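You operate a simulated robot arm through the tools that you are given. There is no shell and no other tool.

You run a simulated robot arm. Do the job below in one go: nothing can be reset, and whatever is moved stays where it is left.

Task
Brush the spilt feed into the dustpan; empty it into the spill tub.
Fine: brush and pan go back. Set down upright: hand brush. What is to be rubbed or washed off counts as gone when no trace of it is left.

Only the result counts: the job must be done as asked and must still hold three seconds after the hand-in. Knocking over, shifting, dropping, spilling or breaking anything else fails it.

Robot
A 7-joint arm with a two-finger parallel gripper, fixed in place. Base frame: the origin is on the floor under the middle of its stand, x ahead of it, y to its left, z up; the work surface is at about z = 0.8. Units: m, degrees, N and s.
It reaches about 1.058 m from its shoulder. Its first joint turns from -166.0 to 166.0 degrees. Payload 4.4 kg.
The tool frame sits at the grasp point between the pads (the TCP): z along the fingers, y along the line on which they close. The tips reach 0.023 m beyond it. Largest opening 0.094 m; finger width 0.038, thickness 0.01; the body of the gripper, 0.054 by 0.096 m, starts 0.039 m behind the TCP.
Orientation is that of the tool frame in the base frame, as a unit quaternion [x, y, z, w]. With the fingers straight down and closing along the base's y, the tool's x points along the base's -x, its y along +y and its z along -z.

Tools
- The arm moves only by the tool jog_arm. Its argument "deltas" is a list of rows, each a list of 7 numbers: the gripper command, from -1 (shut) to 1 (fully open), values between in proportion, then the shift along the tool's x, y, z in units of 30 mm (1.0 is 30 mm), then the turn, a rotation vector about the tool's x, y, z in units of 5 degrees (1.0 is 5 degrees). In form: [[hand, tx, ty, tz, wx, wy, wz], ...]. A call has 1 to 20 rows; each row shifts and turns the commanded pose from where the row before left it, along the tool's axes as they then stand. A call with a number of a shift or a turn outside -1 to 1 is refused whole. Each row takes 0.2 s and may step no farther than 0.05 m and 8.6 degrees from the row before; otherwise, or with a gripper value out of range, the whole call is refused. A pose out of reach is approached as far as the arm can. The call stops where the force on the tool passes 40 N (or 10 N more than at its start, if that is more) or the arm is blocked; 0.2 s more then pass. The fingers move at their own pace (about 0.108 m/s each) and stop on an object; they squeeze with about 40 N. The grip force told is the motor's: it shows also when the fingers shut on nothing. Time passes only in rows, and 0.2 s behind the last, so rows that do not move let the fingers close. The reply holds the time, the measured pose of the TCP, the force on the tool along the base axes, the opening and the grip force, in the units named above and with some noise, with the torque about the TCP (base axes, N m) and any sound that the robot's microphone picked up.
- Cameras (640 x 400 px; columns grow to the right, rows downward): "scene" is fixed at [0.3991, 0.6497, 1.4096]; the picture's right is [-0.83, -0.56, 0.00], its down [-0.41, 0.62, -0.67] and it looks along [0.37, -0.56, -0.74] (base axes); focal length 319 px, centre (320, 200). "wrist" rides on the gripper at [0.086, 0.016, -0.074] in the tool frame; the picture's right is [-0.18, 0.98, 0.00], its down [-0.58, -0.11, -0.81] and it looks along [-0.79, -0.15, 0.59] (tool axes); focal length 243 px, centre (320, 200). There is no depth. A picture from a camera that has moved, and an enlarged one, comes with that camera's place and axes in the base frame and with its lens.
- camera(camera): a new picture of that camera. No time passes.
- inspect(camera, box): a new picture of the part [left, top, right, bottom] of that camera's present view, enlarged. No time passes.
- close_job(): hands the job in; it is judged then, once.

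Places have to be worked out from the pictures, the camera data and where the tool is seen. Open the gripper and draw the arm clear of the work before you hand the job in, unless the task says otherwise.

The tools are called as name(argument=value, ...) on one line, values as JSON. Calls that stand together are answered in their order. jog_arm: Moves the arm, as the interface text tells. Its arguments: {"type":"object","properties":{"deltas":{"type":"array","items":{"type":"array","items":{"type":"number"}}}},"required":["deltas"]} The other tools are called the same way: camera (camera) takes a picture; inspect (camera, box) takes an enlarged picture of a part of a camera's view; close_job () hands the job in.

At the start:

```text
clock: 0.0
eef_pos: [0.4994, 0.3608, 1.1714]
ee_rot: [0.0, 1.0, 0.0, 0.0]
force: [0.4, 0.8, -0.2]
ft_torque: [0.01, 0.0, -0.01]
grip_width: 0.094
gripper_force: 0.1
```

scene: 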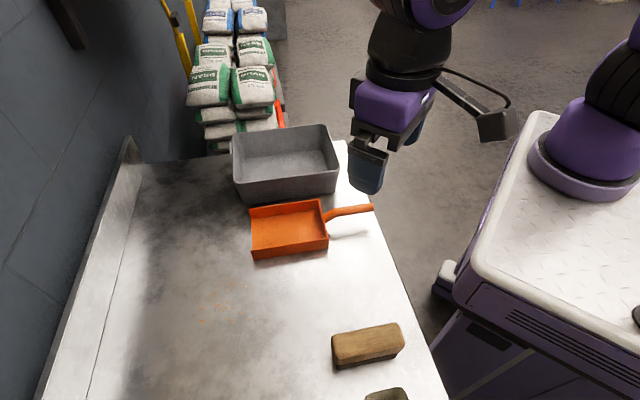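
wrist: 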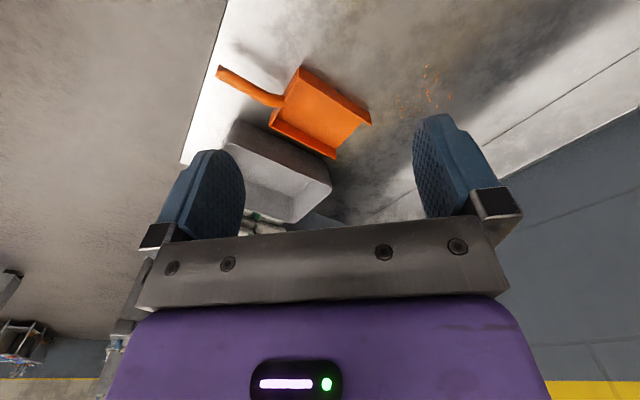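

I start by looking more closely at the scene: the tub, the orange dustpan, the feed crumbs and the brush near the lower right.

inspect(camera="scene", box=[120, 240, 320, 365])

inspect(camera="scene", box=[300, 290, 476, 400])

inspect(camera="scene", box=[220, 120, 396, 270])

inspect(camera="wrist", box=[200, 40, 520, 240])

```text
3.20 times, centred on (220, 302) of scene
camera zoom: at [0.3991, 0.6497, 1.4096], right [-0.83, -0.56, 0.0], down [-0.41, 0.62, -0.67], along [0.37, -0.56, -0.74], focal length 1020 px, centre (640, -128)
```

zoom: 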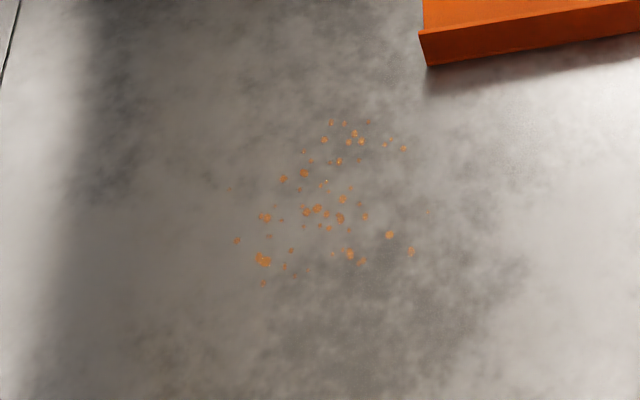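

```text
3.64 times, centred on (388, 345) of scene
camera zoom: at [0.3991, 0.6497, 1.4096], right [-0.83, -0.56, 0.0], down [-0.41, 0.62, -0.67], along [0.37, -0.56, -0.74], focal length 1160 px, centre (73, -327)
```

zoom: 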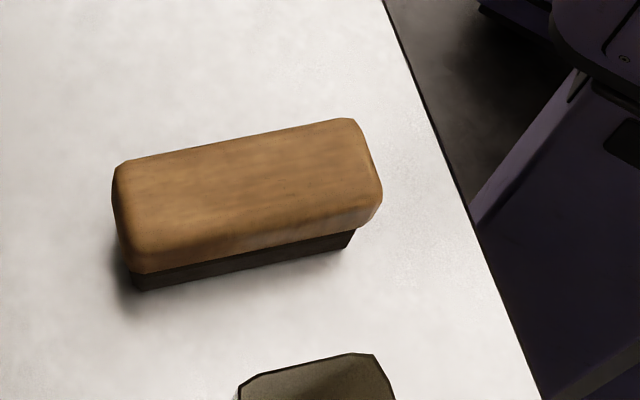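

```text
2.67 times, centred on (308, 195) of scene
camera zoom: at [0.3991, 0.6497, 1.4096], right [-0.83, -0.56, 0.0], down [-0.41, 0.62, -0.67], along [0.37, -0.56, -0.74], focal length 850 px, centre (352, 213)
```

zoom: 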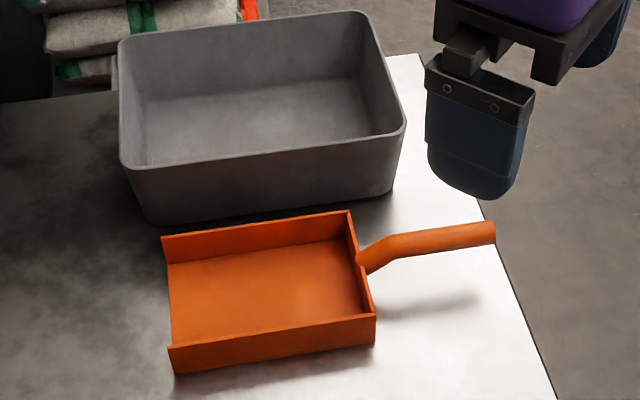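

```text
2.00 times, centred on (360, 140) of wrist
camera zoom: at [0.4135, 0.3783, 1.2476], right [0.18, 0.98, 0.0], down [0.58, -0.11, 0.81], along [0.79, -0.15, -0.59], focal length 485 px, centre (240, 320)
```

zoom: 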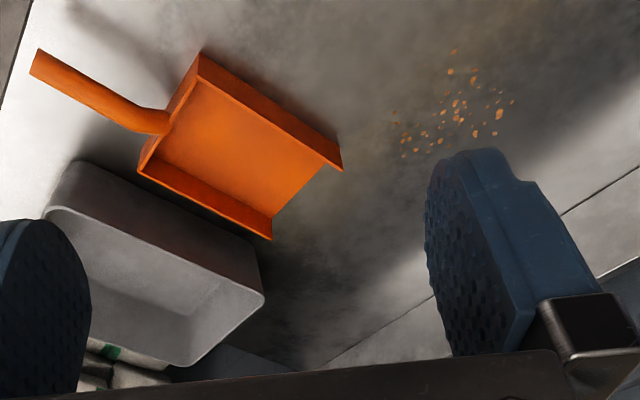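

The pictures put the bench at about 45° to the base: the pan mouth faces away from the robot and the crumbs lie around (0.715, 0.53). The brush block is around (0.43, 0.45). I first turn the tool 45° to line up with the bench, then look again.

jog_arm(deltas=[[1, 0, 0, 0, 0, 0, -1], [1, 0, 0, 0, 0, 0, -1], [1, 0, 0, 0, 0, 0, -1], [1, 0, 0, 0, 0, 0, -1], [1, 0, 0, 0, 0, 0, -1], [1, 0, 0, 0, 0, 0, -1], [1, 0, 0, 0, 0, 0, -1], [1, 0, 0, 0, 0, 0, -1], [1, 0, 0, 0, 0, 0, -1], [1, 0, 0, 0, 0, 0, 0]])

camera(camera="wrist")

camera(camera="scene")

```text
clock: 2.2
eef_pos: [0.4991, 0.3613, 1.1719]
ee_rot: [-0.383, 0.924, 0.0, 0.0]
force: [0.0, 0.2, -0.9]
ft_torque: [0.02, -0.01, 0.0]
grip_width: 0.0938
gripper_force: 0.0
```

```text
taken
camera wrist: at [0.4274, 0.3121, 1.2476], right [-0.57, 0.82, 0.0], down [0.49, 0.33, 0.81], along [0.67, 0.46, -0.59], focal length 243 px, centre (320, 200)
```

wrist: 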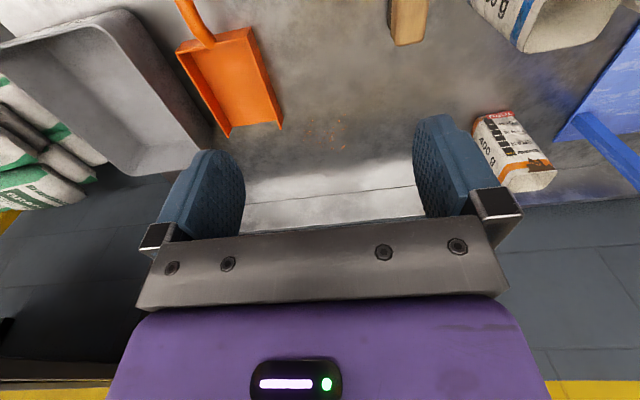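

```text
taken
```

scene: 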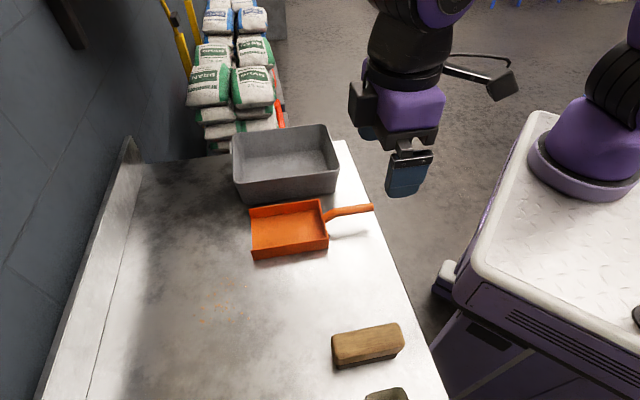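

The wrist view shows two feed bags near the brush that must be avoided. I back the hand off toward the robot and left so the brush and bags come into the wrist view for measuring.

jog_arm(deltas=[[1, 1, 1, 0, 0, 0, 0], [1, 1, 1, 0, 0, 0, 0], [1, 1, 1, 0, 0, 0, 0], [1, 1, 0, 0, 0, 0, 0], [1, 1, 0, 0, 0, 0, 0], [1, 0, 0, 0, 0, 0, 0]])

camera(camera="wrist")

```text
clock: 3.6
eef_pos: [0.3301, 0.3199, 1.1717]
ee_rot: [-0.382, 0.924, 0.0, 0.0]
force: [-0.8, 0.8, 0.4]
ft_torque: [-0.02, -0.01, -0.02]
grip_width: 0.094
gripper_force: 0.0
```

```text
taken
camera wrist: at [0.258, 0.2699, 1.2477], right [-0.56, 0.83, 0.0], down [0.49, 0.33, 0.81], along [0.67, 0.46, -0.59], focal length 243 px, centre (320, 200)
```

wrist: 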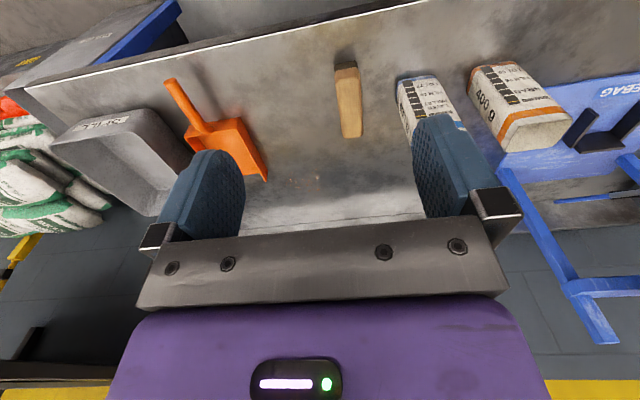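

I enlarge the brush/bags area and the tub's label to identify what is what.

inspect(camera="wrist", box=[300, 40, 476, 150])

inspect(camera="wrist", box=[20, 60, 292, 230])

inspect(camera="wrist", box=[0, 0, 192, 120])

inspect(camera="wrist", box=[380, 40, 640, 200])

```text
3.64 times, centred on (388, 95) of wrist
camera zoom: at [0.258, 0.2699, 1.2477], right [-0.56, 0.83, 0.0], down [0.49, 0.33, 0.81], along [0.67, 0.46, -0.59], focal length 882 px, centre (73, 582)
```

zoom: 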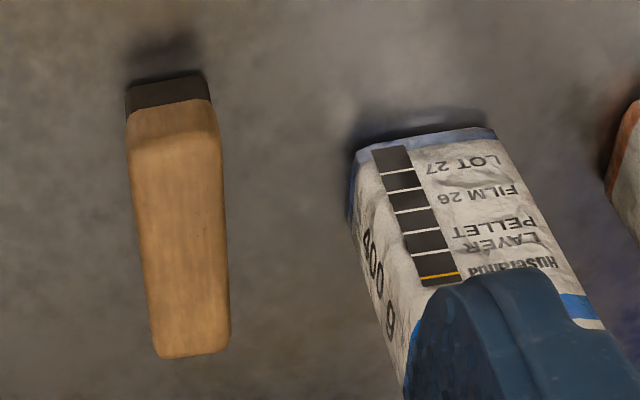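

```text
2.35 times, centred on (156, 145) of wrist
camera zoom: at [0.258, 0.2699, 1.2477], right [-0.56, 0.83, 0.0], down [0.49, 0.33, 0.81], along [0.67, 0.46, -0.59], focal length 571 px, centre (706, 329)
```

zoom: 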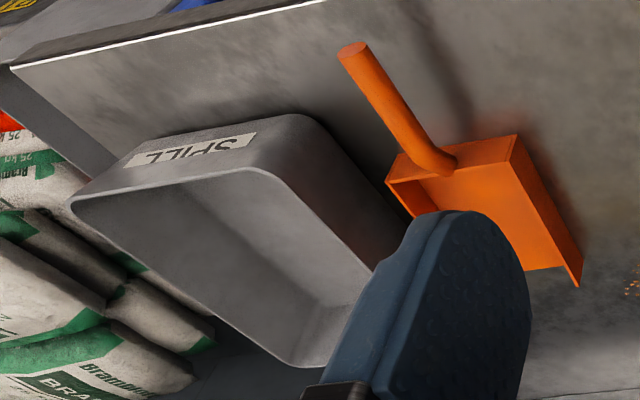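

```text
3.33 times, centred on (96, 60) of wrist
camera zoom: at [0.258, 0.2699, 1.2477], right [-0.56, 0.83, 0.0], down [0.49, 0.33, 0.81], along [0.67, 0.46, -0.59], focal length 809 px, centre (1067, 667)
```

zoom: 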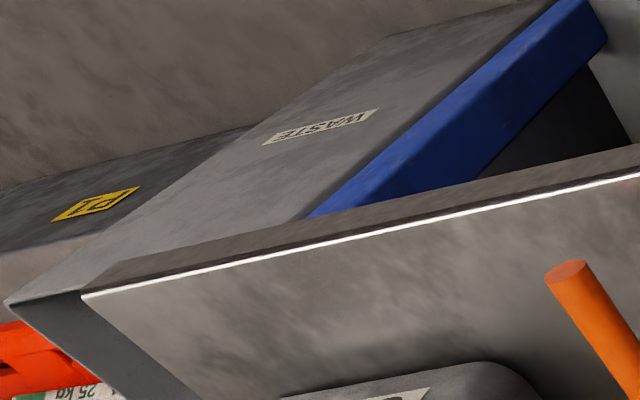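

```text
2.46 times, centred on (510, 120) of wrist
camera zoom: at [0.258, 0.2699, 1.2477], right [-0.56, 0.83, 0.0], down [0.49, 0.33, 0.81], along [0.67, 0.46, -0.59], focal length 597 px, centre (-148, 397)
```

zoom: 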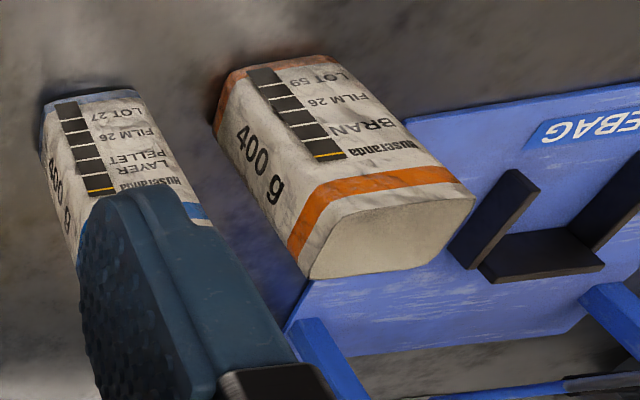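

The grey tub on the bench is labelled SPILL, and the brush is about 0.104 long (across the bench depth) × 0.038 × 0.08 high. Next I move over to view the pan closely so I can measure its mouth width and handle.

jog_arm(deltas=[[1, 0, -1, 0, 0, 0, 0], [1, 0, -1, 0, 0, 0, 0], [1, 0, -1, 0, 0, 0, 0], [1, 0, -1, 0, 0, 0, 0], [1, 0, -1, 0, 0, 0, 0], [1, 0, -1, 0.5, 0, 0, 0], [1, 0, -1, 0.5, 0, 0, 0], [1, 0, 0, 0.5, 0, 0, 0], [1, 0, 0, 0, 0, 0, 0]])

camera(camera="wrist")

inspect(camera="wrist", box=[240, 20, 432, 140])

```text
clock: 5.6
eef_pos: [0.4774, 0.1698, 1.1261]
ee_rot: [-0.382, 0.924, 0.0, -0.001]
force: [-0.3, -0.5, 0.1]
ft_torque: [0.0, 0.0, 0.02]
grip_width: 0.0939
gripper_force: 0.0
```

```text
taken
camera wrist: at [0.4057, 0.1211, 1.2026], right [-0.57, 0.82, 0.0], down [0.49, 0.33, 0.81], along [0.67, 0.46, -0.59], focal length 243 px, centre (320, 200)
```

wrist: 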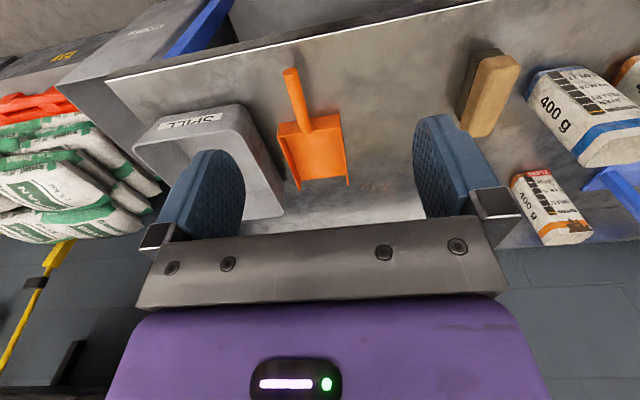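

```text
3.33 times, centred on (336, 80) of wrist
camera zoom: at [0.4057, 0.1211, 1.2026], right [-0.57, 0.82, 0.0], down [0.49, 0.33, 0.81], along [0.67, 0.46, -0.59], focal length 809 px, centre (267, 600)
```

zoom: 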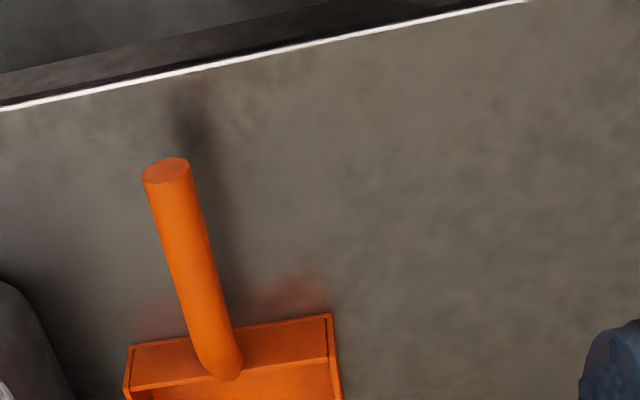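

Now an enlarged view of the pan itself and the crumbs from this viewpoint.

inspect(camera="wrist", box=[240, 100, 400, 200])

inspect(camera="wrist", box=[330, 150, 426, 210])

inspect(camera="wrist", box=[120, 90, 312, 210])

```text
4.00 times, centred on (320, 150) of wrist
camera zoom: at [0.4057, 0.1211, 1.2026], right [-0.57, 0.82, 0.0], down [0.49, 0.33, 0.81], along [0.67, 0.46, -0.59], focal length 970 px, centre (320, 400)
```

zoom: 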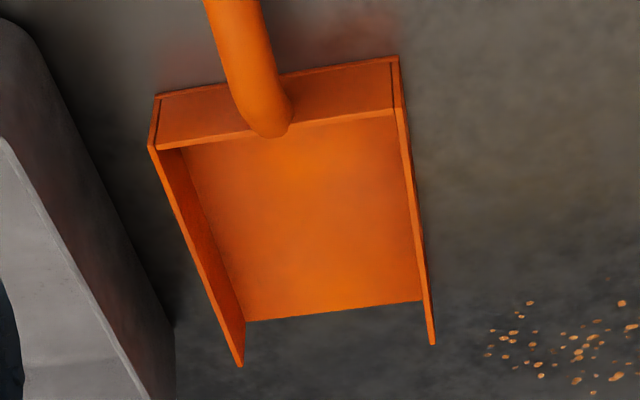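

```text
6.67 times, centred on (378, 180) of wrist
camera zoom: at [0.4057, 0.1211, 1.2026], right [-0.57, 0.82, 0.0], down [0.49, 0.33, 0.81], along [0.67, 0.46, -0.59], focal length 1618 px, centre (-67, 333)
```

zoom: 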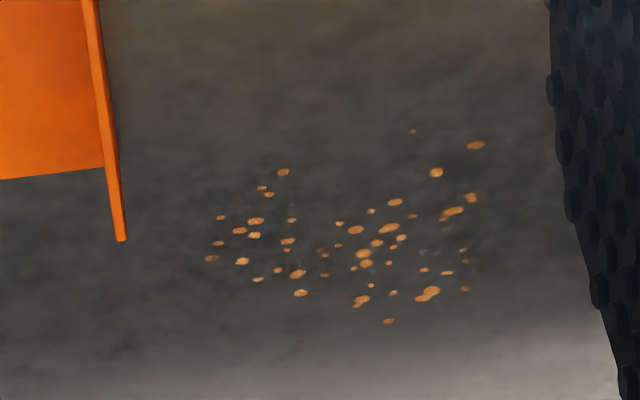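

```text
3.33 times, centred on (216, 150) of wrist
camera zoom: at [0.4057, 0.1211, 1.2026], right [-0.57, 0.82, 0.0], down [0.49, 0.33, 0.81], along [0.67, 0.46, -0.59], focal length 809 px, centre (667, 367)
```

zoom: 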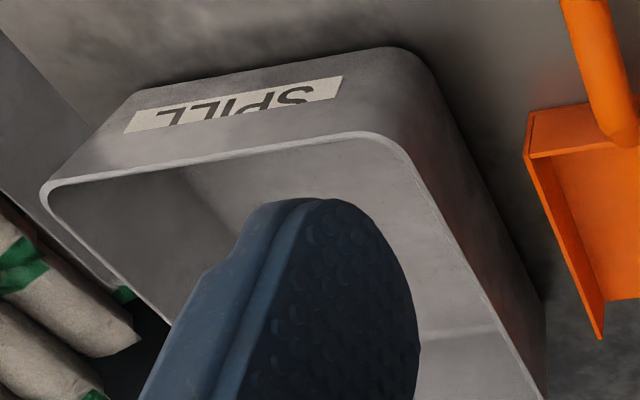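

The pan's mouth is at n≈0.815 (n = bench depth axis, l = along bench), l from −0.334 to −0.217, with the handle around l≈−0.274, z≈0.85. I plan to move the pan left so its mouth sits right in front of the crumbs, so I go above the handle first.

jog_arm(deltas=[[1, -0.605, -0.27, 0.84, 0, 0, 0], [1, -0.605, -0.27, 0.84, 0, 0, 0], [1, -0.605, -0.27, 0.84, 0, 0, 0], [1, -0.605, -0.27, 0.84, 0, 0, 0], [1, -0.605, -0.27, 0.84, 0, 0, 0], [1, -0.605, -0.27, 0.84, 0, 0, 0], [1, -0.605, -0.27, 0.84, 0, 0, 0], [1, 0, 0, 0, 0, 0, 0]])

camera(camera="wrist")

inspect(camera="scene", box=[236, 130, 396, 270])

```text
clock: 7.4
eef_pos: [0.6062, 0.2195, 0.9489]
ee_rot: [-0.383, 0.924, 0.0, 0.0]
force: [-0.2, 0.4, -0.4]
ft_torque: [0.0, 0.03, 0.01]
grip_width: 0.0942
gripper_force: 0.2
```

```text
taken
camera wrist: at [0.5354, 0.171, 1.0258], right [-0.56, 0.83, 0.0], down [0.49, 0.33, 0.81], along [0.67, 0.46, -0.59], focal length 243 px, centre (320, 200)
```

wrist: 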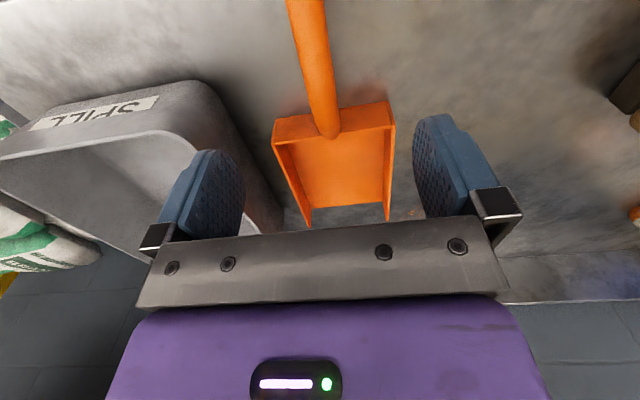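

```text
2.86 times, centred on (316, 200) of scene
camera zoom: at [0.3991, 0.6497, 1.4096], right [-0.83, -0.56, 0.0], down [-0.41, 0.62, -0.67], along [0.37, -0.56, -0.74], focal length 911 px, centre (331, 200)
```

zoom: 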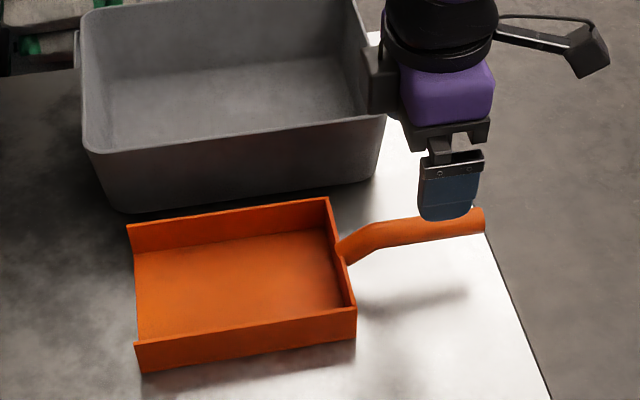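

The hand is above the handle (n 0.584, l −0.273). I zoom the wrist view to fix handle height and alignment before descending.

inspect(camera="wrist", box=[240, 0, 432, 120])

inspect(camera="wrist", box=[240, 100, 432, 220])

```text
3.33 times, centred on (336, 60) of wrist
camera zoom: at [0.5354, 0.171, 1.0258], right [-0.56, 0.83, 0.0], down [0.49, 0.33, 0.81], along [0.67, 0.46, -0.59], focal length 809 px, centre (267, 667)
```

zoom: 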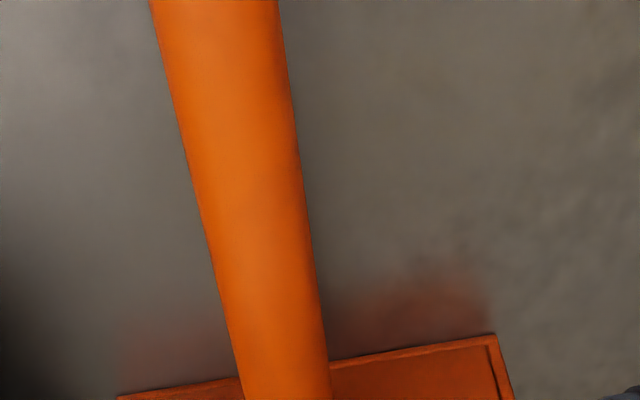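

```text
3.33 times, centred on (336, 160) of wrist
camera zoom: at [0.5354, 0.171, 1.0258], right [-0.56, 0.83, 0.0], down [0.49, 0.33, 0.81], along [0.67, 0.46, -0.59], focal length 809 px, centre (267, 333)
```

zoom: 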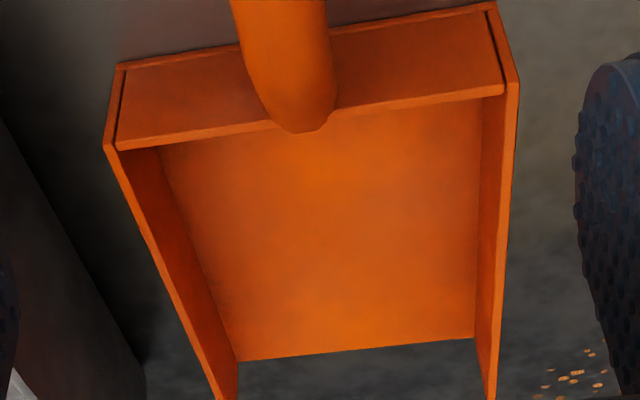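

Pan geometry is now clear: back at n≈0.649, lip at n≈0.821, inner width ≈0.114, handle centre at l≈−0.274. I descend onto the handle and close the fingers.

jog_arm(deltas=[[1, 0, 0, 1, 0, 0, 0], [1, 0, 0, 1, 0, 0, 0], [1, 0, 0, 1, 0, 0, 0], [1, 0, 0, 0.4, 0, 0, 0], [1, 0, 0, 0, 0, 0, 0]])

inspect(camera="scene", box=[296, 150, 424, 230])

```text
clock: 8.6
eef_pos: [0.6073, 0.2197, 0.8474]
ee_rot: [-0.383, 0.924, 0.001, -0.001]
force: [0.0, 0.4, -0.5]
ft_torque: [-0.03, 0.01, 0.01]
grip_width: 0.0941
gripper_force: 0.0
```

```text
5.00 times, centred on (360, 190) of scene
camera zoom: at [0.3991, 0.6497, 1.4096], right [-0.83, -0.56, 0.0], down [-0.41, 0.62, -0.67], along [0.37, -0.56, -0.74], focal length 1594 px, centre (120, 250)
```

zoom: 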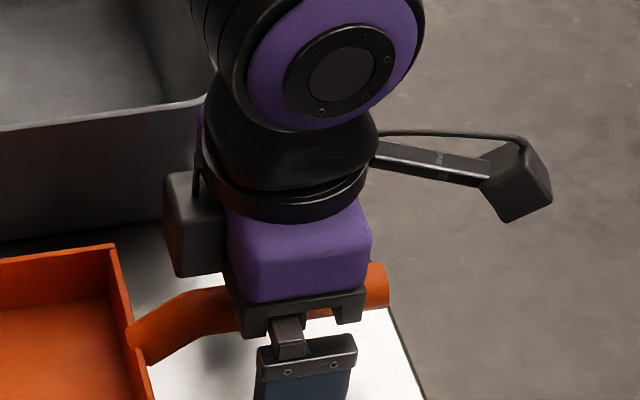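

No contact on the way down; fingers straddle the handle. I close the gripper on it.

jog_arm(deltas=[[-1, 0, 0, 0, 0, 0, 0], [-1, 0, 0, 0, 0, 0, 0], [-1, 0, 0, 0, 0, 0, 0], [-1, 0, 0, 0, 0, 0, 0]])

camera(camera="wrist")

```text
clock: 9.6
eef_pos: [0.6079, 0.2194, 0.8482]
ee_rot: [-0.383, 0.924, 0.001, -0.001]
force: [0.9, -0.4, 0.6]
ft_torque: [-0.05, 0.01, -0.02]
grip_width: 0.0208
gripper_force: 40.2
```

```text
taken
camera wrist: at [0.5354, 0.1713, 0.9241], right [-0.56, 0.83, 0.0], down [0.49, 0.33, 0.81], along [0.67, 0.46, -0.59], focal length 243 px, centre (320, 200)
```

wrist: 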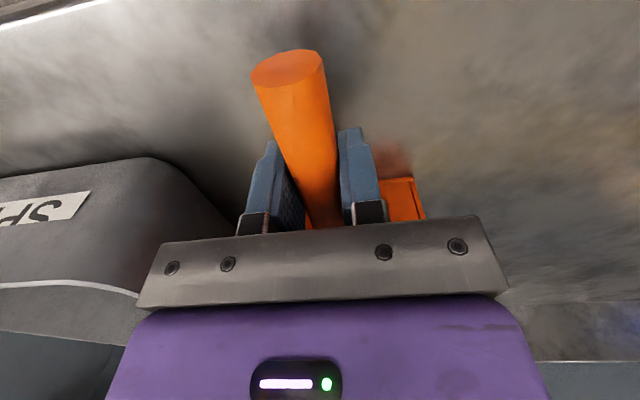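

The handle is held (width 0.0208, 40 N). I lift 40 mm and check that the pan comes up level.

jog_arm(deltas=[[-1, 0, 0, -0.3, 0, 0, 0], [-1, 0, 0, -0.5, 0, 0, 0], [-1, 0, 0, -0.5, 0, 0, 0], [-1, 0, 0, 0, 0, 0, 0]])

inspect(camera="scene", box=[236, 130, 396, 270])

```text
clock: 10.6
eef_pos: [0.6074, 0.2209, 0.8868]
ee_rot: [-0.383, 0.924, 0.0, 0.0]
force: [-0.1, 0.4, -1.8]
ft_torque: [-0.12, 0.11, -0.02]
grip_width: 0.0209
gripper_force: 40.2
```

```text
2.86 times, centred on (316, 200) of scene
camera zoom: at [0.3991, 0.6497, 1.4096], right [-0.83, -0.56, 0.0], down [-0.41, 0.62, -0.67], along [0.37, -0.56, -0.74], focal length 911 px, centre (331, 200)
```

zoom: 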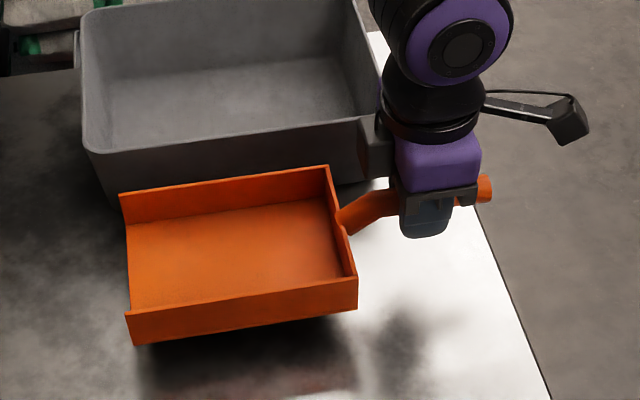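

The pan lifts level and firmly (about 0.18 kg). I carry it 140 mm left and 22 mm back so its mouth faces the crumbs.

jog_arm(deltas=[[-1, 0.147, 0.5, 0, 0, 0, 0], [-1, 0.147, 0.9, 0, 0, 0, 0], [-1, 0.147, 0.9, 0, 0, 0, 0], [-1, 0.147, 0.9, 0, 0, 0, 0], [-1, 0.147, 0.9, 0, 0, 0, 0], [-1, 0, 0.567, 0, 0, 0, 0], [-1, 0, 0, 0, 0, 0, 0]])

camera(camera="scene")

```text
clock: 12.2
eef_pos: [0.4929, 0.3026, 0.8879]
ee_rot: [-0.383, 0.924, -0.001, -0.001]
force: [0.8, -0.3, -1.3]
ft_torque: [-0.11, 0.13, 0.03]
grip_width: 0.0204
gripper_force: 39.9
```

```text
taken
```

scene: 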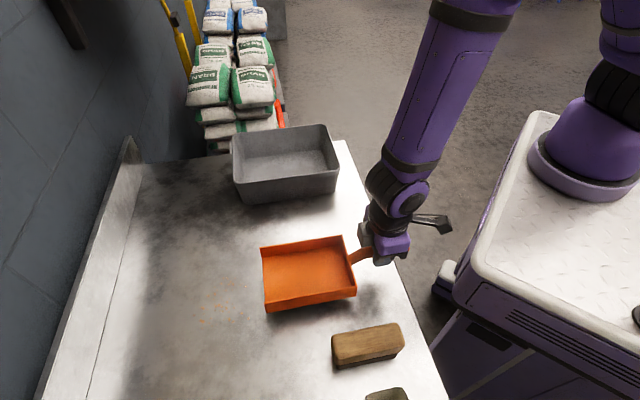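

The pan hangs with its mouth facing the crumbs. I zoom to make sure the lip will land clear of every crumb.

inspect(camera="scene", box=[180, 230, 372, 350])

inspect(camera="wrist", box=[240, 100, 432, 220])

```text
3.33 times, centred on (276, 290) of scene
camera zoom: at [0.3991, 0.6497, 1.4096], right [-0.83, -0.56, 0.0], down [-0.41, 0.62, -0.67], along [0.37, -0.56, -0.74], focal length 1063 px, centre (467, -100)
```

zoom: 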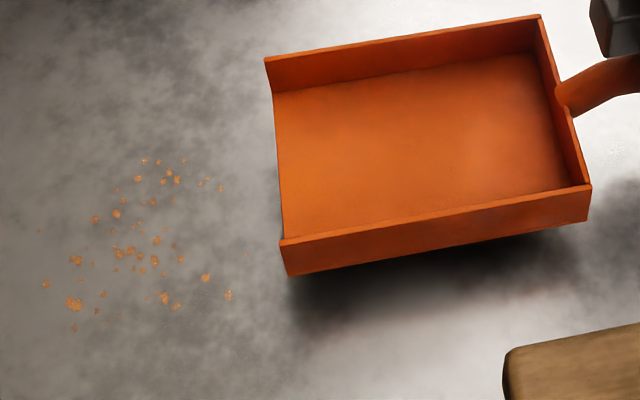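

```text
3.33 times, centred on (336, 160) of wrist
camera zoom: at [0.4212, 0.2545, 0.9635], right [-0.56, 0.83, 0.0], down [0.49, 0.33, 0.81], along [0.67, 0.46, -0.59], focal length 809 px, centre (267, 333)
```

zoom: 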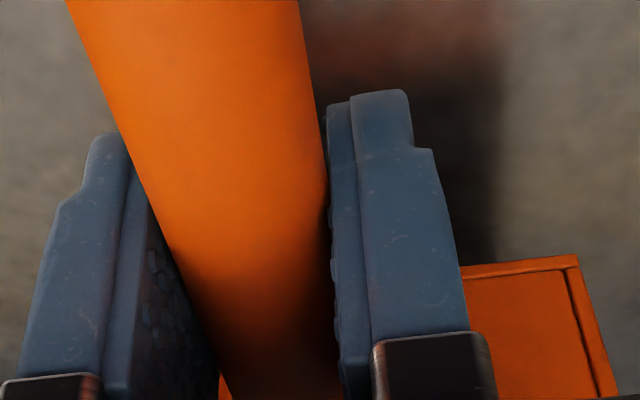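

The lip will land about 2 cm short of the nearest crumb. I lower the pan by the same 39 mm I lifted and then let go.

jog_arm(deltas=[[-1, 0, 0, 0.5, 0, 0, 0], [-1, 0, 0, 0.5, 0, 0, 0], [-1, 0, 0, 0.2, 0, 0, 0], [-1, 0, 0, 0.1, 0, 0, 0], [-1, 0, 0, 0, 0, 0, 0]])

inspect(camera="scene", box=[180, 230, 372, 350])

```text
clock: 13.4
eef_pos: [0.4934, 0.3033, 0.8481]
ee_rot: [-0.383, 0.924, 0.0, 0.001]
force: [-0.4, 0.2, -1.1]
ft_torque: [-0.12, 0.11, 0.0]
grip_width: 0.0209
gripper_force: 39.0
```

```text
3.33 times, centred on (276, 290) of scene
camera zoom: at [0.3991, 0.6497, 1.4096], right [-0.83, -0.56, 0.0], down [-0.41, 0.62, -0.67], along [0.37, -0.56, -0.74], focal length 1063 px, centre (467, -100)
```

zoom: 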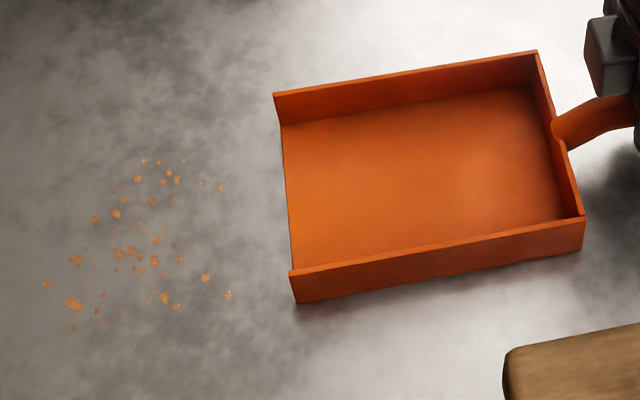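

The force still shows the pan's weight on the hand, so it is a hair above the bench. I lower in 1–1.5 mm steps until it touches.

jog_arm(deltas=[[-1, 0, 0, 0.05, 0, 0, 0], [-1, 0, 0, 0, 0, 0, 0]])

```text
clock: 14.0
eef_pos: [0.493, 0.3033, 0.8461]
ee_rot: [-0.383, 0.924, 0.0, 0.001]
force: [-3.1, -4.1, 19.1]
ft_torque: [0.61, -0.61, -0.03]
grip_width: 0.0209
gripper_force: 39.7
```

Contact is made (19 N). I ease back half a millimetre, open the fingers and rise clear.

jog_arm(deltas=[[-1, 0, 0, -0.02, 0, 0, 0], [-0.3, 0, 0, 0, 0, 0, 0], [0.5, 0, 0, 0, 0, 0, 0], [0.5, 0, 0, 0, 0, 0, 0], [0.5, 0, 0, 0, 0, 0, 0]])

inspect(camera="scene", box=[180, 230, 372, 350])

camera(camera="wrist")

```text
clock: 15.2
eef_pos: [0.4935, 0.3033, 0.8475]
ee_rot: [-0.383, 0.924, 0.0, 0.0]
force: [-0.3, 0.2, 0.0]
ft_torque: [-0.03, -0.01, 0.02]
grip_width: 0.0706
gripper_force: 0.0
```

```text
3.33 times, centred on (276, 290) of scene
camera zoom: at [0.3991, 0.6497, 1.4096], right [-0.83, -0.56, 0.0], down [-0.41, 0.62, -0.67], along [0.37, -0.56, -0.74], focal length 1063 px, centre (467, -100)
```

zoom: 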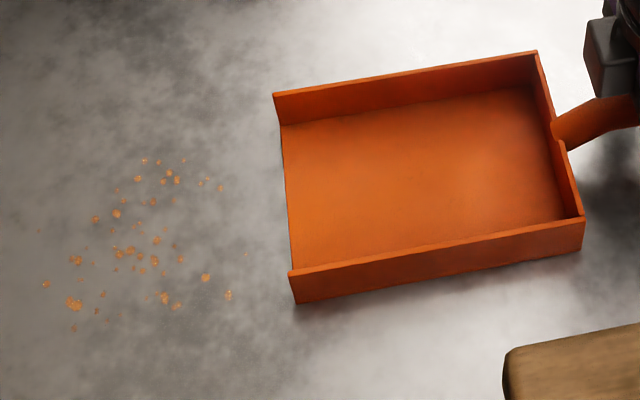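

```text
taken
camera wrist: at [0.4214, 0.2544, 0.9234], right [-0.56, 0.83, 0.0], down [0.49, 0.33, 0.81], along [0.67, 0.46, -0.59], focal length 243 px, centre (320, 200)
```

wrist: 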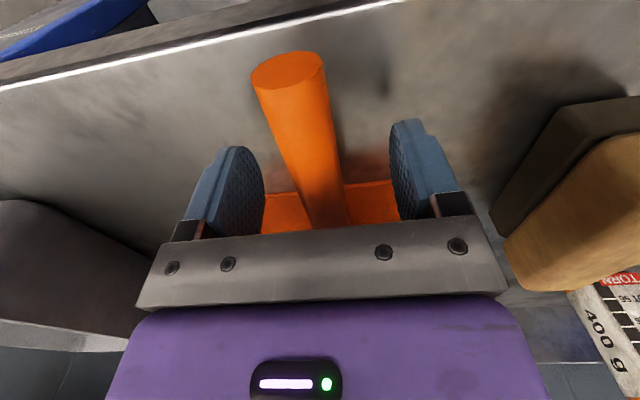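

The pan rests flat in front of the crumbs. I rise clear and move over the brush (n≈0.63, l≈0.016).

jog_arm(deltas=[[0.5, 0, 0, -0.7, 0, 0, 0], [0.5, 0, 0, -1, 0, 0, 0], [0.5, 0, 0, -1, 0, 0, 0], [0.5, 0, 0, -1, 0, 0, 0], [0.7, 0, 0, -1, 0, 0, 0], [0.7, -0.3, 1, 0, 0, 0, 0], [0.7, -0.4, 1, 0, 0, 0, 0], [0.7, -0.5, 1, 0, 0, 0, 0], [0.7, -0.5, 1, 0, 0, 0, 0], [0.7, -0.5, 1, 0, 0, 0, 0], [0.7, 0, 0, 0, 0, 0, 0]])

camera(camera="wrist")

inspect(camera="scene", box=[284, 270, 476, 390])

```text
clock: 17.6
eef_pos: [0.4353, 0.456, 0.9876]
ee_rot: [-0.383, 0.924, -0.001, -0.001]
force: [0.0, -0.5, 0.3]
ft_torque: [-0.01, 0.03, -0.01]
grip_width: 0.08
gripper_force: 0.1
```

```text
taken
camera wrist: at [0.362, 0.408, 1.0641], right [-0.56, 0.83, 0.0], down [0.49, 0.33, 0.81], along [0.67, 0.46, -0.59], focal length 243 px, centre (320, 200)
```

wrist: 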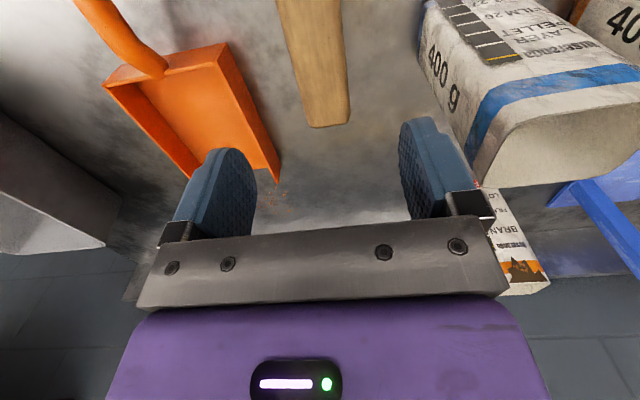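

```text
3.33 times, centred on (380, 330) of scene
camera zoom: at [0.3991, 0.6497, 1.4096], right [-0.83, -0.56, 0.0], down [-0.41, 0.62, -0.67], along [0.37, -0.56, -0.74], focal length 1063 px, centre (120, -233)
```

zoom: 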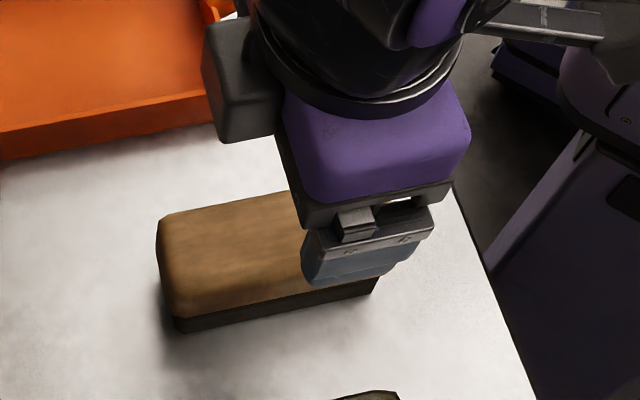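

The hand is centred over the brush to within 1–2 mm, and the bag stands about 4 cm beyond the right finger. I descend to z≈0.855.

jog_arm(deltas=[[0.7, 0, 0, 1, 0, 0, 0], [0.7, 0, 0, 1, 0, 0, 0], [0.7, 0, 0, 1, 0, 0, 0], [0.7, 0, 0, 1, 0, 0, 0], [0.7, 0, 0, 0.42, 0, 0, 0], [0.7, 0, 0, 0, 0, 0, 0]])

inspect(camera="scene", box=[284, 270, 476, 390])

camera(camera="wrist")

```text
clock: 19.0
eef_pos: [0.4344, 0.4561, 0.8561]
ee_rot: [-0.383, 0.924, 0.0, -0.001]
force: [-0.2, 0.7, -0.9]
ft_torque: [-0.03, 0.02, -0.01]
grip_width: 0.0797
gripper_force: 0.1
```

```text
3.33 times, centred on (380, 330) of scene
camera zoom: at [0.3991, 0.6497, 1.4096], right [-0.83, -0.56, 0.0], down [-0.41, 0.62, -0.67], along [0.37, -0.56, -0.74], focal length 1063 px, centre (120, -233)
```

zoom: 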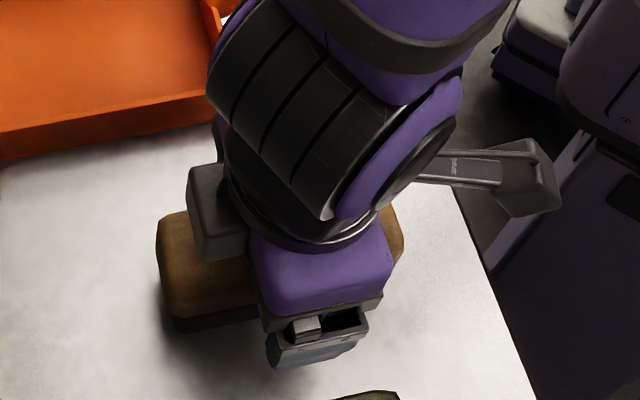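

```text
taken
camera wrist: at [0.3621, 0.4073, 0.9316], right [-0.56, 0.83, 0.0], down [0.49, 0.33, 0.81], along [0.67, 0.46, -0.59], focal length 243 px, centre (320, 200)
```

wrist: 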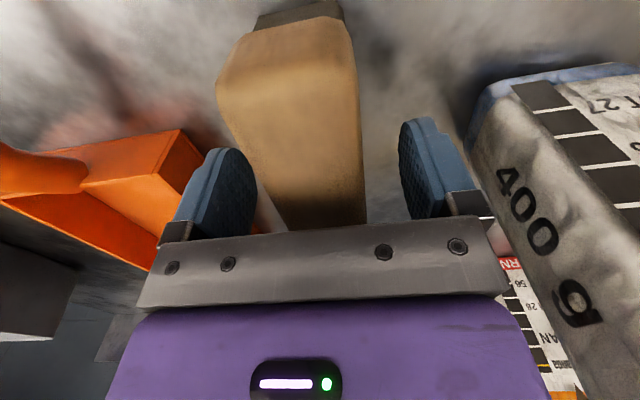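

Fingers straddle the wooden block cleanly. I close on it.

jog_arm(deltas=[[0, 0, 0, 0, 0, 0, 0], [-1, 0, 0, 0, 0, 0, 0], [-1, 0, 0, 0, 0, 0, 0], [-1, 0, 0, 0, 0, 0, 0], [-1, 0, 0, 0, 0, 0, 0]])

```text
clock: 20.2
eef_pos: [0.4349, 0.4552, 0.8572]
ee_rot: [-0.382, 0.924, 0.0, 0.0]
force: [0.7, -0.2, 0.4]
ft_torque: [-0.01, 0.01, -0.02]
grip_width: 0.0418
gripper_force: 40.2
```

The brush is held (width 0.042). I lift it straight up 75 mm and carry it over to the +l side of the crumbs, keeping it oriented as it is for side gathering.

jog_arm(deltas=[[-1, 0, 0, -0.5, 0, 0, 0], [-1, 0, 0, -1, 0, 0, 0], [-1, 0, 0, -1, 0, 0, 0], [-1, -0.944, -0.276, 0, 0, 0, 0], [-1, -0.944, -0.276, 0, 0, 0, 0], [-1, -0.944, -0.276, 0, 0, 0, 0], [-1, -0.944, -0.276, 0, 0, 0, 0], [-1, -0.944, -0.276, 0, 0, 0, 0], [-1, -0.944, -0.276, 0, 0, 0, 0], [-1, -0.944, -0.276, 0, 0, 0, 0], [-1, -0.944, -0.276, 0, 0, 0, 0], [-1, -0.944, -0.276, 0, 0, 0, 0], [-1, 0, 0, 0, 0, 0, 0]])

camera(camera="scene")

camera(camera="wrist")

```text
clock: 23.0
eef_pos: [0.6662, 0.5828, 0.93]
ee_rot: [-0.382, 0.924, 0.001, 0.001]
force: [0.4, 0.1, -2.0]
ft_torque: [0.01, 0.0, 0.0]
grip_width: 0.0417
gripper_force: 40.2
```

```text
taken
```

scene: 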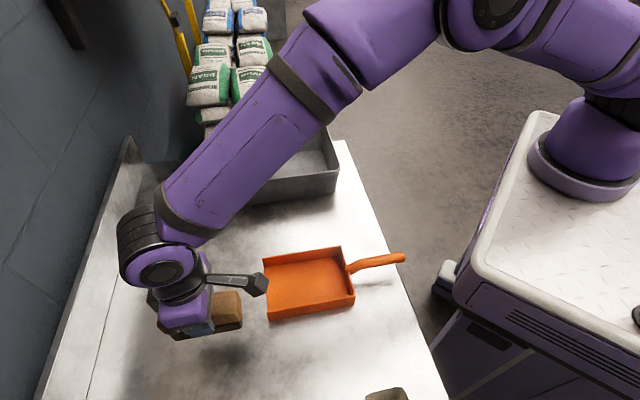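

```text
taken
camera wrist: at [0.5952, 0.5348, 1.0058], right [-0.56, 0.83, 0.0], down [0.49, 0.33, 0.81], along [0.67, 0.46, -0.59], focal length 243 px, centre (320, 200)
```

wrist: 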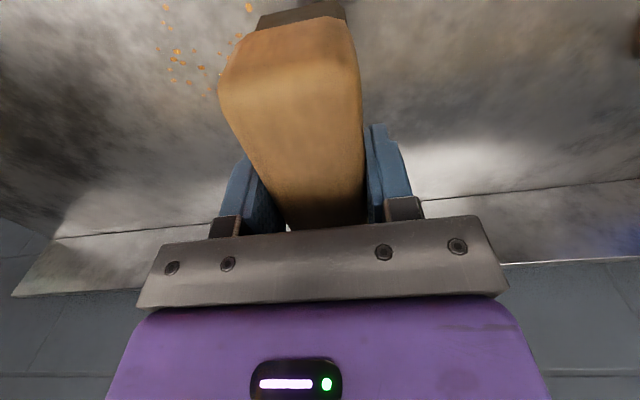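

The brush is held above the bench just left of the crumbs (n 0.883, l −0.059). I shift 5 mm farther left for clearance and descend until just above contact.

jog_arm(deltas=[[-1, 0, 0.17, 0.5, 0, 0, 0], [-1, 0, 0, 1, 0, 0, 0], [-1, 0, 0, 0.73, 0, 0, 0], [-1, 0, 0, 0.07, 0, 0, 0], [-1, 0, 0, 0, 0, 0, 0]])

inspect(camera="scene", box=[130, 230, 322, 350])

```text
clock: 24.2
eef_pos: [0.6639, 0.587, 0.862]
ee_rot: [-0.382, 0.924, 0.0, 0.0]
force: [0.3, 0.2, -1.9]
ft_torque: [0.05, -0.01, -0.03]
grip_width: 0.0417
gripper_force: 39.9
```

```text
3.33 times, centred on (226, 290) of scene
camera zoom: at [0.3991, 0.6497, 1.4096], right [-0.83, -0.56, 0.0], down [-0.41, 0.62, -0.67], along [0.37, -0.56, -0.74], focal length 1063 px, centre (633, -100)
```

zoom: 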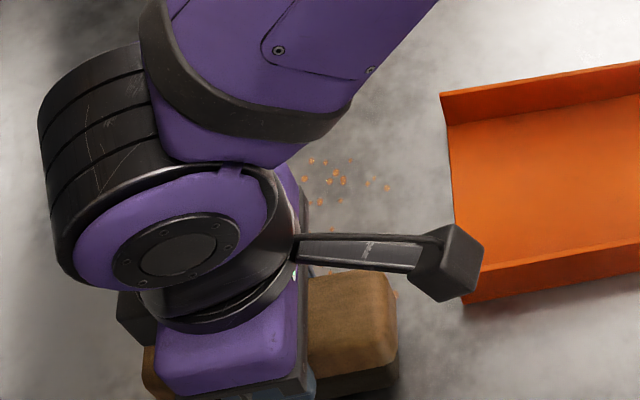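

Still 5 mm clear with the brush's 0.2 kg showing on the force. I lower in 1–1.5 mm steps to find contact.

jog_arm(deltas=[[-1, 0, 0, 0.05, 0, 0, 0], [-1, 0, 0, 0.05, 0, 0, 0], [-1, 0, 0, 0.03, 0, 0, 0], [-1, 0, 0, 0, 0, 0, 0]])

```text
clock: 25.2
eef_pos: [0.6635, 0.5873, 0.8584]
ee_rot: [-0.382, 0.924, 0.0, 0.0]
force: [0.3, -0.7, -2.5]
ft_torque: [-0.02, 0.0, -0.03]
grip_width: 0.0418
gripper_force: 40.3
```

jog_arm(deltas=[[-1, 0, 0, 0.03, 0, 0, 0], [-1, 0, 0, 0, 0, 0, 0]])

```text
clock: 25.8
eef_pos: [0.664, 0.5869, 0.8567]
ee_rot: [-0.383, 0.924, 0.0, 0.0]
force: [1.0, -0.9, -1.8]
ft_torque: [0.0, 0.0, 0.0]
grip_width: 0.0418
gripper_force: 40.2
```

Force is still only the brush's weight at z 0.8567, so no contact yet. I lower another 0.6–1 mm.

jog_arm(deltas=[[-1, 0, 0, 0.03, 0, 0, 0], [-1, 0, 0, 0, 0, 0, 0]])

```text
clock: 26.4
eef_pos: [0.6638, 0.5877, 0.8565]
ee_rot: [-0.383, 0.924, -0.001, 0.0]
force: [-0.2, 0.2, -0.7]
ft_torque: [-0.03, 0.01, 0.0]
grip_width: 0.0415
gripper_force: 39.8
```

The force is easing off (−0.7 N), so the bristles are just touching. One more small step to make a light contact.

jog_arm(deltas=[[-1, 0, 0, 0.03, 0, 0, 0], [-1, 0, 0, 0, 0, 0, 0]])

```text
clock: 27.0
eef_pos: [0.6634, 0.5858, 0.856]
ee_rot: [-0.382, 0.924, 0.0, 0.0]
force: [-0.8, 0.6, 4.0]
ft_torque: [-0.19, 0.22, 0.01]
grip_width: 0.0416
gripper_force: 39.9
```

Light contact (about 6 N on the bristles). I make the first gathering stroke 32 mm toward the crumbs' middle (−l direction).

jog_arm(deltas=[[-1, 0, -0.27, 0, 0, 0, 0], [-1, 0, -0.27, 0, 0, 0, 0], [-1, 0, -0.27, 0, 0, 0, 0], [-1, 0, -0.27, 0, 0, 0, 0], [-1, 0, 0, 0, 0, 0, 0]])

inspect(camera="scene", box=[130, 230, 322, 350])

inspect(camera="wrist", box=[100, 0, 420, 200])

```text
clock: 28.2
eef_pos: [0.6849, 0.5644, 0.8573]
ee_rot: [-0.383, 0.924, 0.0, 0.0]
force: [-3.3, 4.1, 12.0]
ft_torque: [-0.22, 0.52, -0.23]
grip_width: 0.0417
gripper_force: 39.7
```

```text
3.33 times, centred on (226, 290) of scene
camera zoom: at [0.3991, 0.6497, 1.4096], right [-0.83, -0.56, 0.0], down [-0.41, 0.62, -0.67], along [0.37, -0.56, -0.74], focal length 1063 px, centre (633, -100)
```

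zoom: 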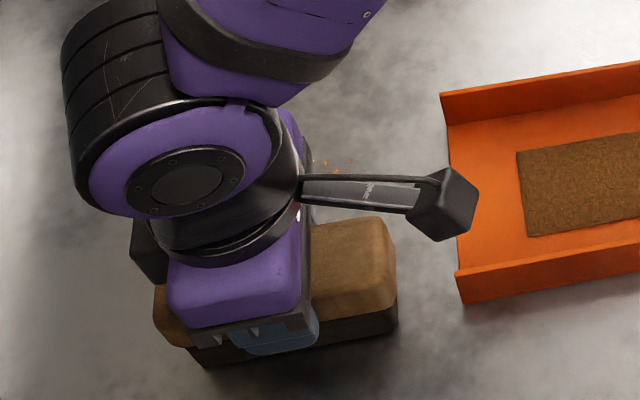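

```text
2.00 times, centred on (260, 100) of wrist
camera zoom: at [0.6136, 0.5154, 0.9317], right [-0.56, 0.83, 0.0], down [0.49, 0.33, 0.81], along [0.67, 0.46, -0.59], focal length 485 px, centre (440, 400)
```

zoom: 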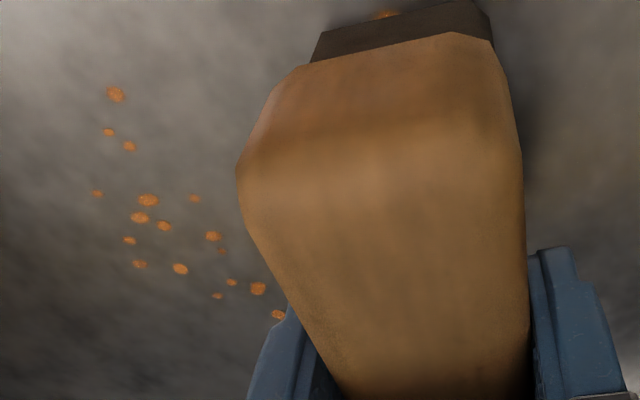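

Interesting: the brushed crumbs vanish from the bench and a heap has appeared in the pan, so brushed feed is being collected there. I continue the stroke across the remaining crumbs, slightly lighter on pressure.

jog_arm(deltas=[[-1, 0, -0.3, -0.01, 0, 0, 0], [-1, 0, -0.3, 0, 0, 0, 0], [-1, 0, -0.3, 0, 0, 0, 0], [-1, 0, -0.3, 0, 0, 0, 0], [-1, 0, 0, 0, 0, 0, 0]])

camera(camera="scene")

inspect(camera="wrist", box=[100, 0, 420, 200])

```text
clock: 29.4
eef_pos: [0.7116, 0.5382, 0.8556]
ee_rot: [-0.382, 0.924, 0.001, 0.0]
force: [-2.1, 1.9, 10.0]
ft_torque: [0.16, 0.0, -0.08]
grip_width: 0.0416
gripper_force: 40.3
```

```text
taken
```

scene: 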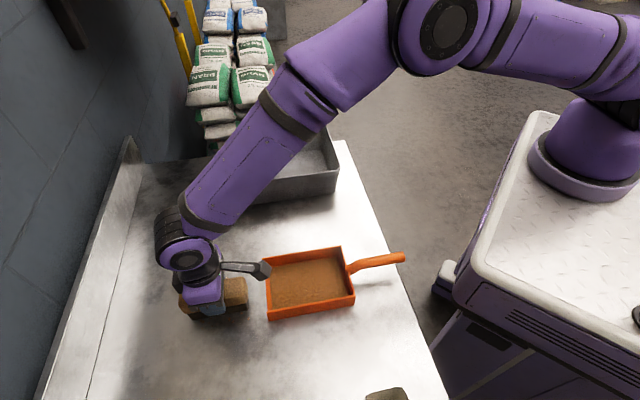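

```text
2.00 times, centred on (260, 100) of wrist
camera zoom: at [0.6397, 0.489, 0.9317], right [-0.56, 0.83, 0.0], down [0.49, 0.33, 0.81], along [0.67, 0.46, -0.59], focal length 485 px, centre (440, 400)
```

zoom: 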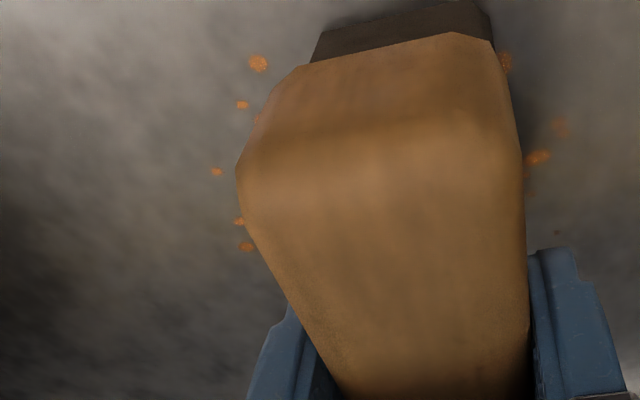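

The heap in the pan grows. A few crumbs remain ahead and some faint ones behind the brush, so I continue the stroke to the far end and then come back over the area.

jog_arm(deltas=[[-1, 0, -0.3, 0, 0, 0, 0], [-1, 0, -0.3, 0, 0, 0, 0], [-1, 0, -0.3, 0, 0, 0, 0], [-1, 0, -0.3, 0, 0, 0, 0], [-1, 0, -0.3, 0, 0, 0, 0], [-1, 0, -0.3, 0, 0, 0, 0], [-1, 0, -0.3, 0, 0, 0, 0], [-1, 0, 0, 0, 0, 0, 0]])

camera(camera="scene")

camera(camera="wrist")

```text
clock: 31.2
eef_pos: [0.7542, 0.4942, 0.8564]
ee_rot: [-0.383, 0.924, -0.001, -0.001]
force: [-2.6, 3.2, 12.8]
ft_torque: [-0.11, 0.26, -0.08]
grip_width: 0.0418
gripper_force: 39.6
```

```text
taken
```

scene: 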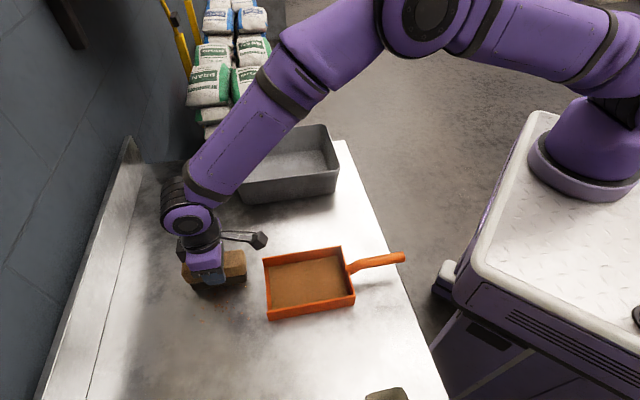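

```text
taken
camera wrist: at [0.6838, 0.4453, 0.9316], right [-0.57, 0.82, 0.0], down [0.49, 0.33, 0.81], along [0.67, 0.46, -0.59], focal length 243 px, centre (320, 200)
```

wrist: 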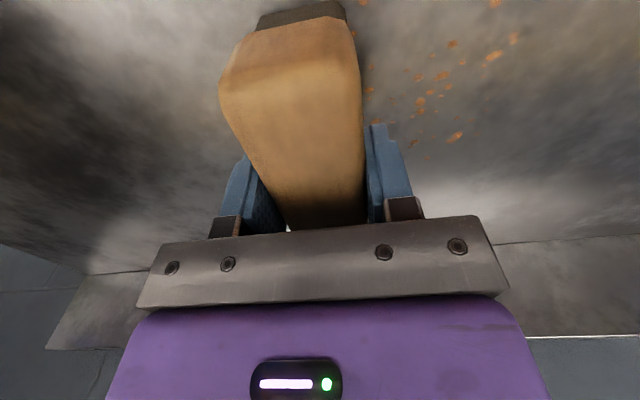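

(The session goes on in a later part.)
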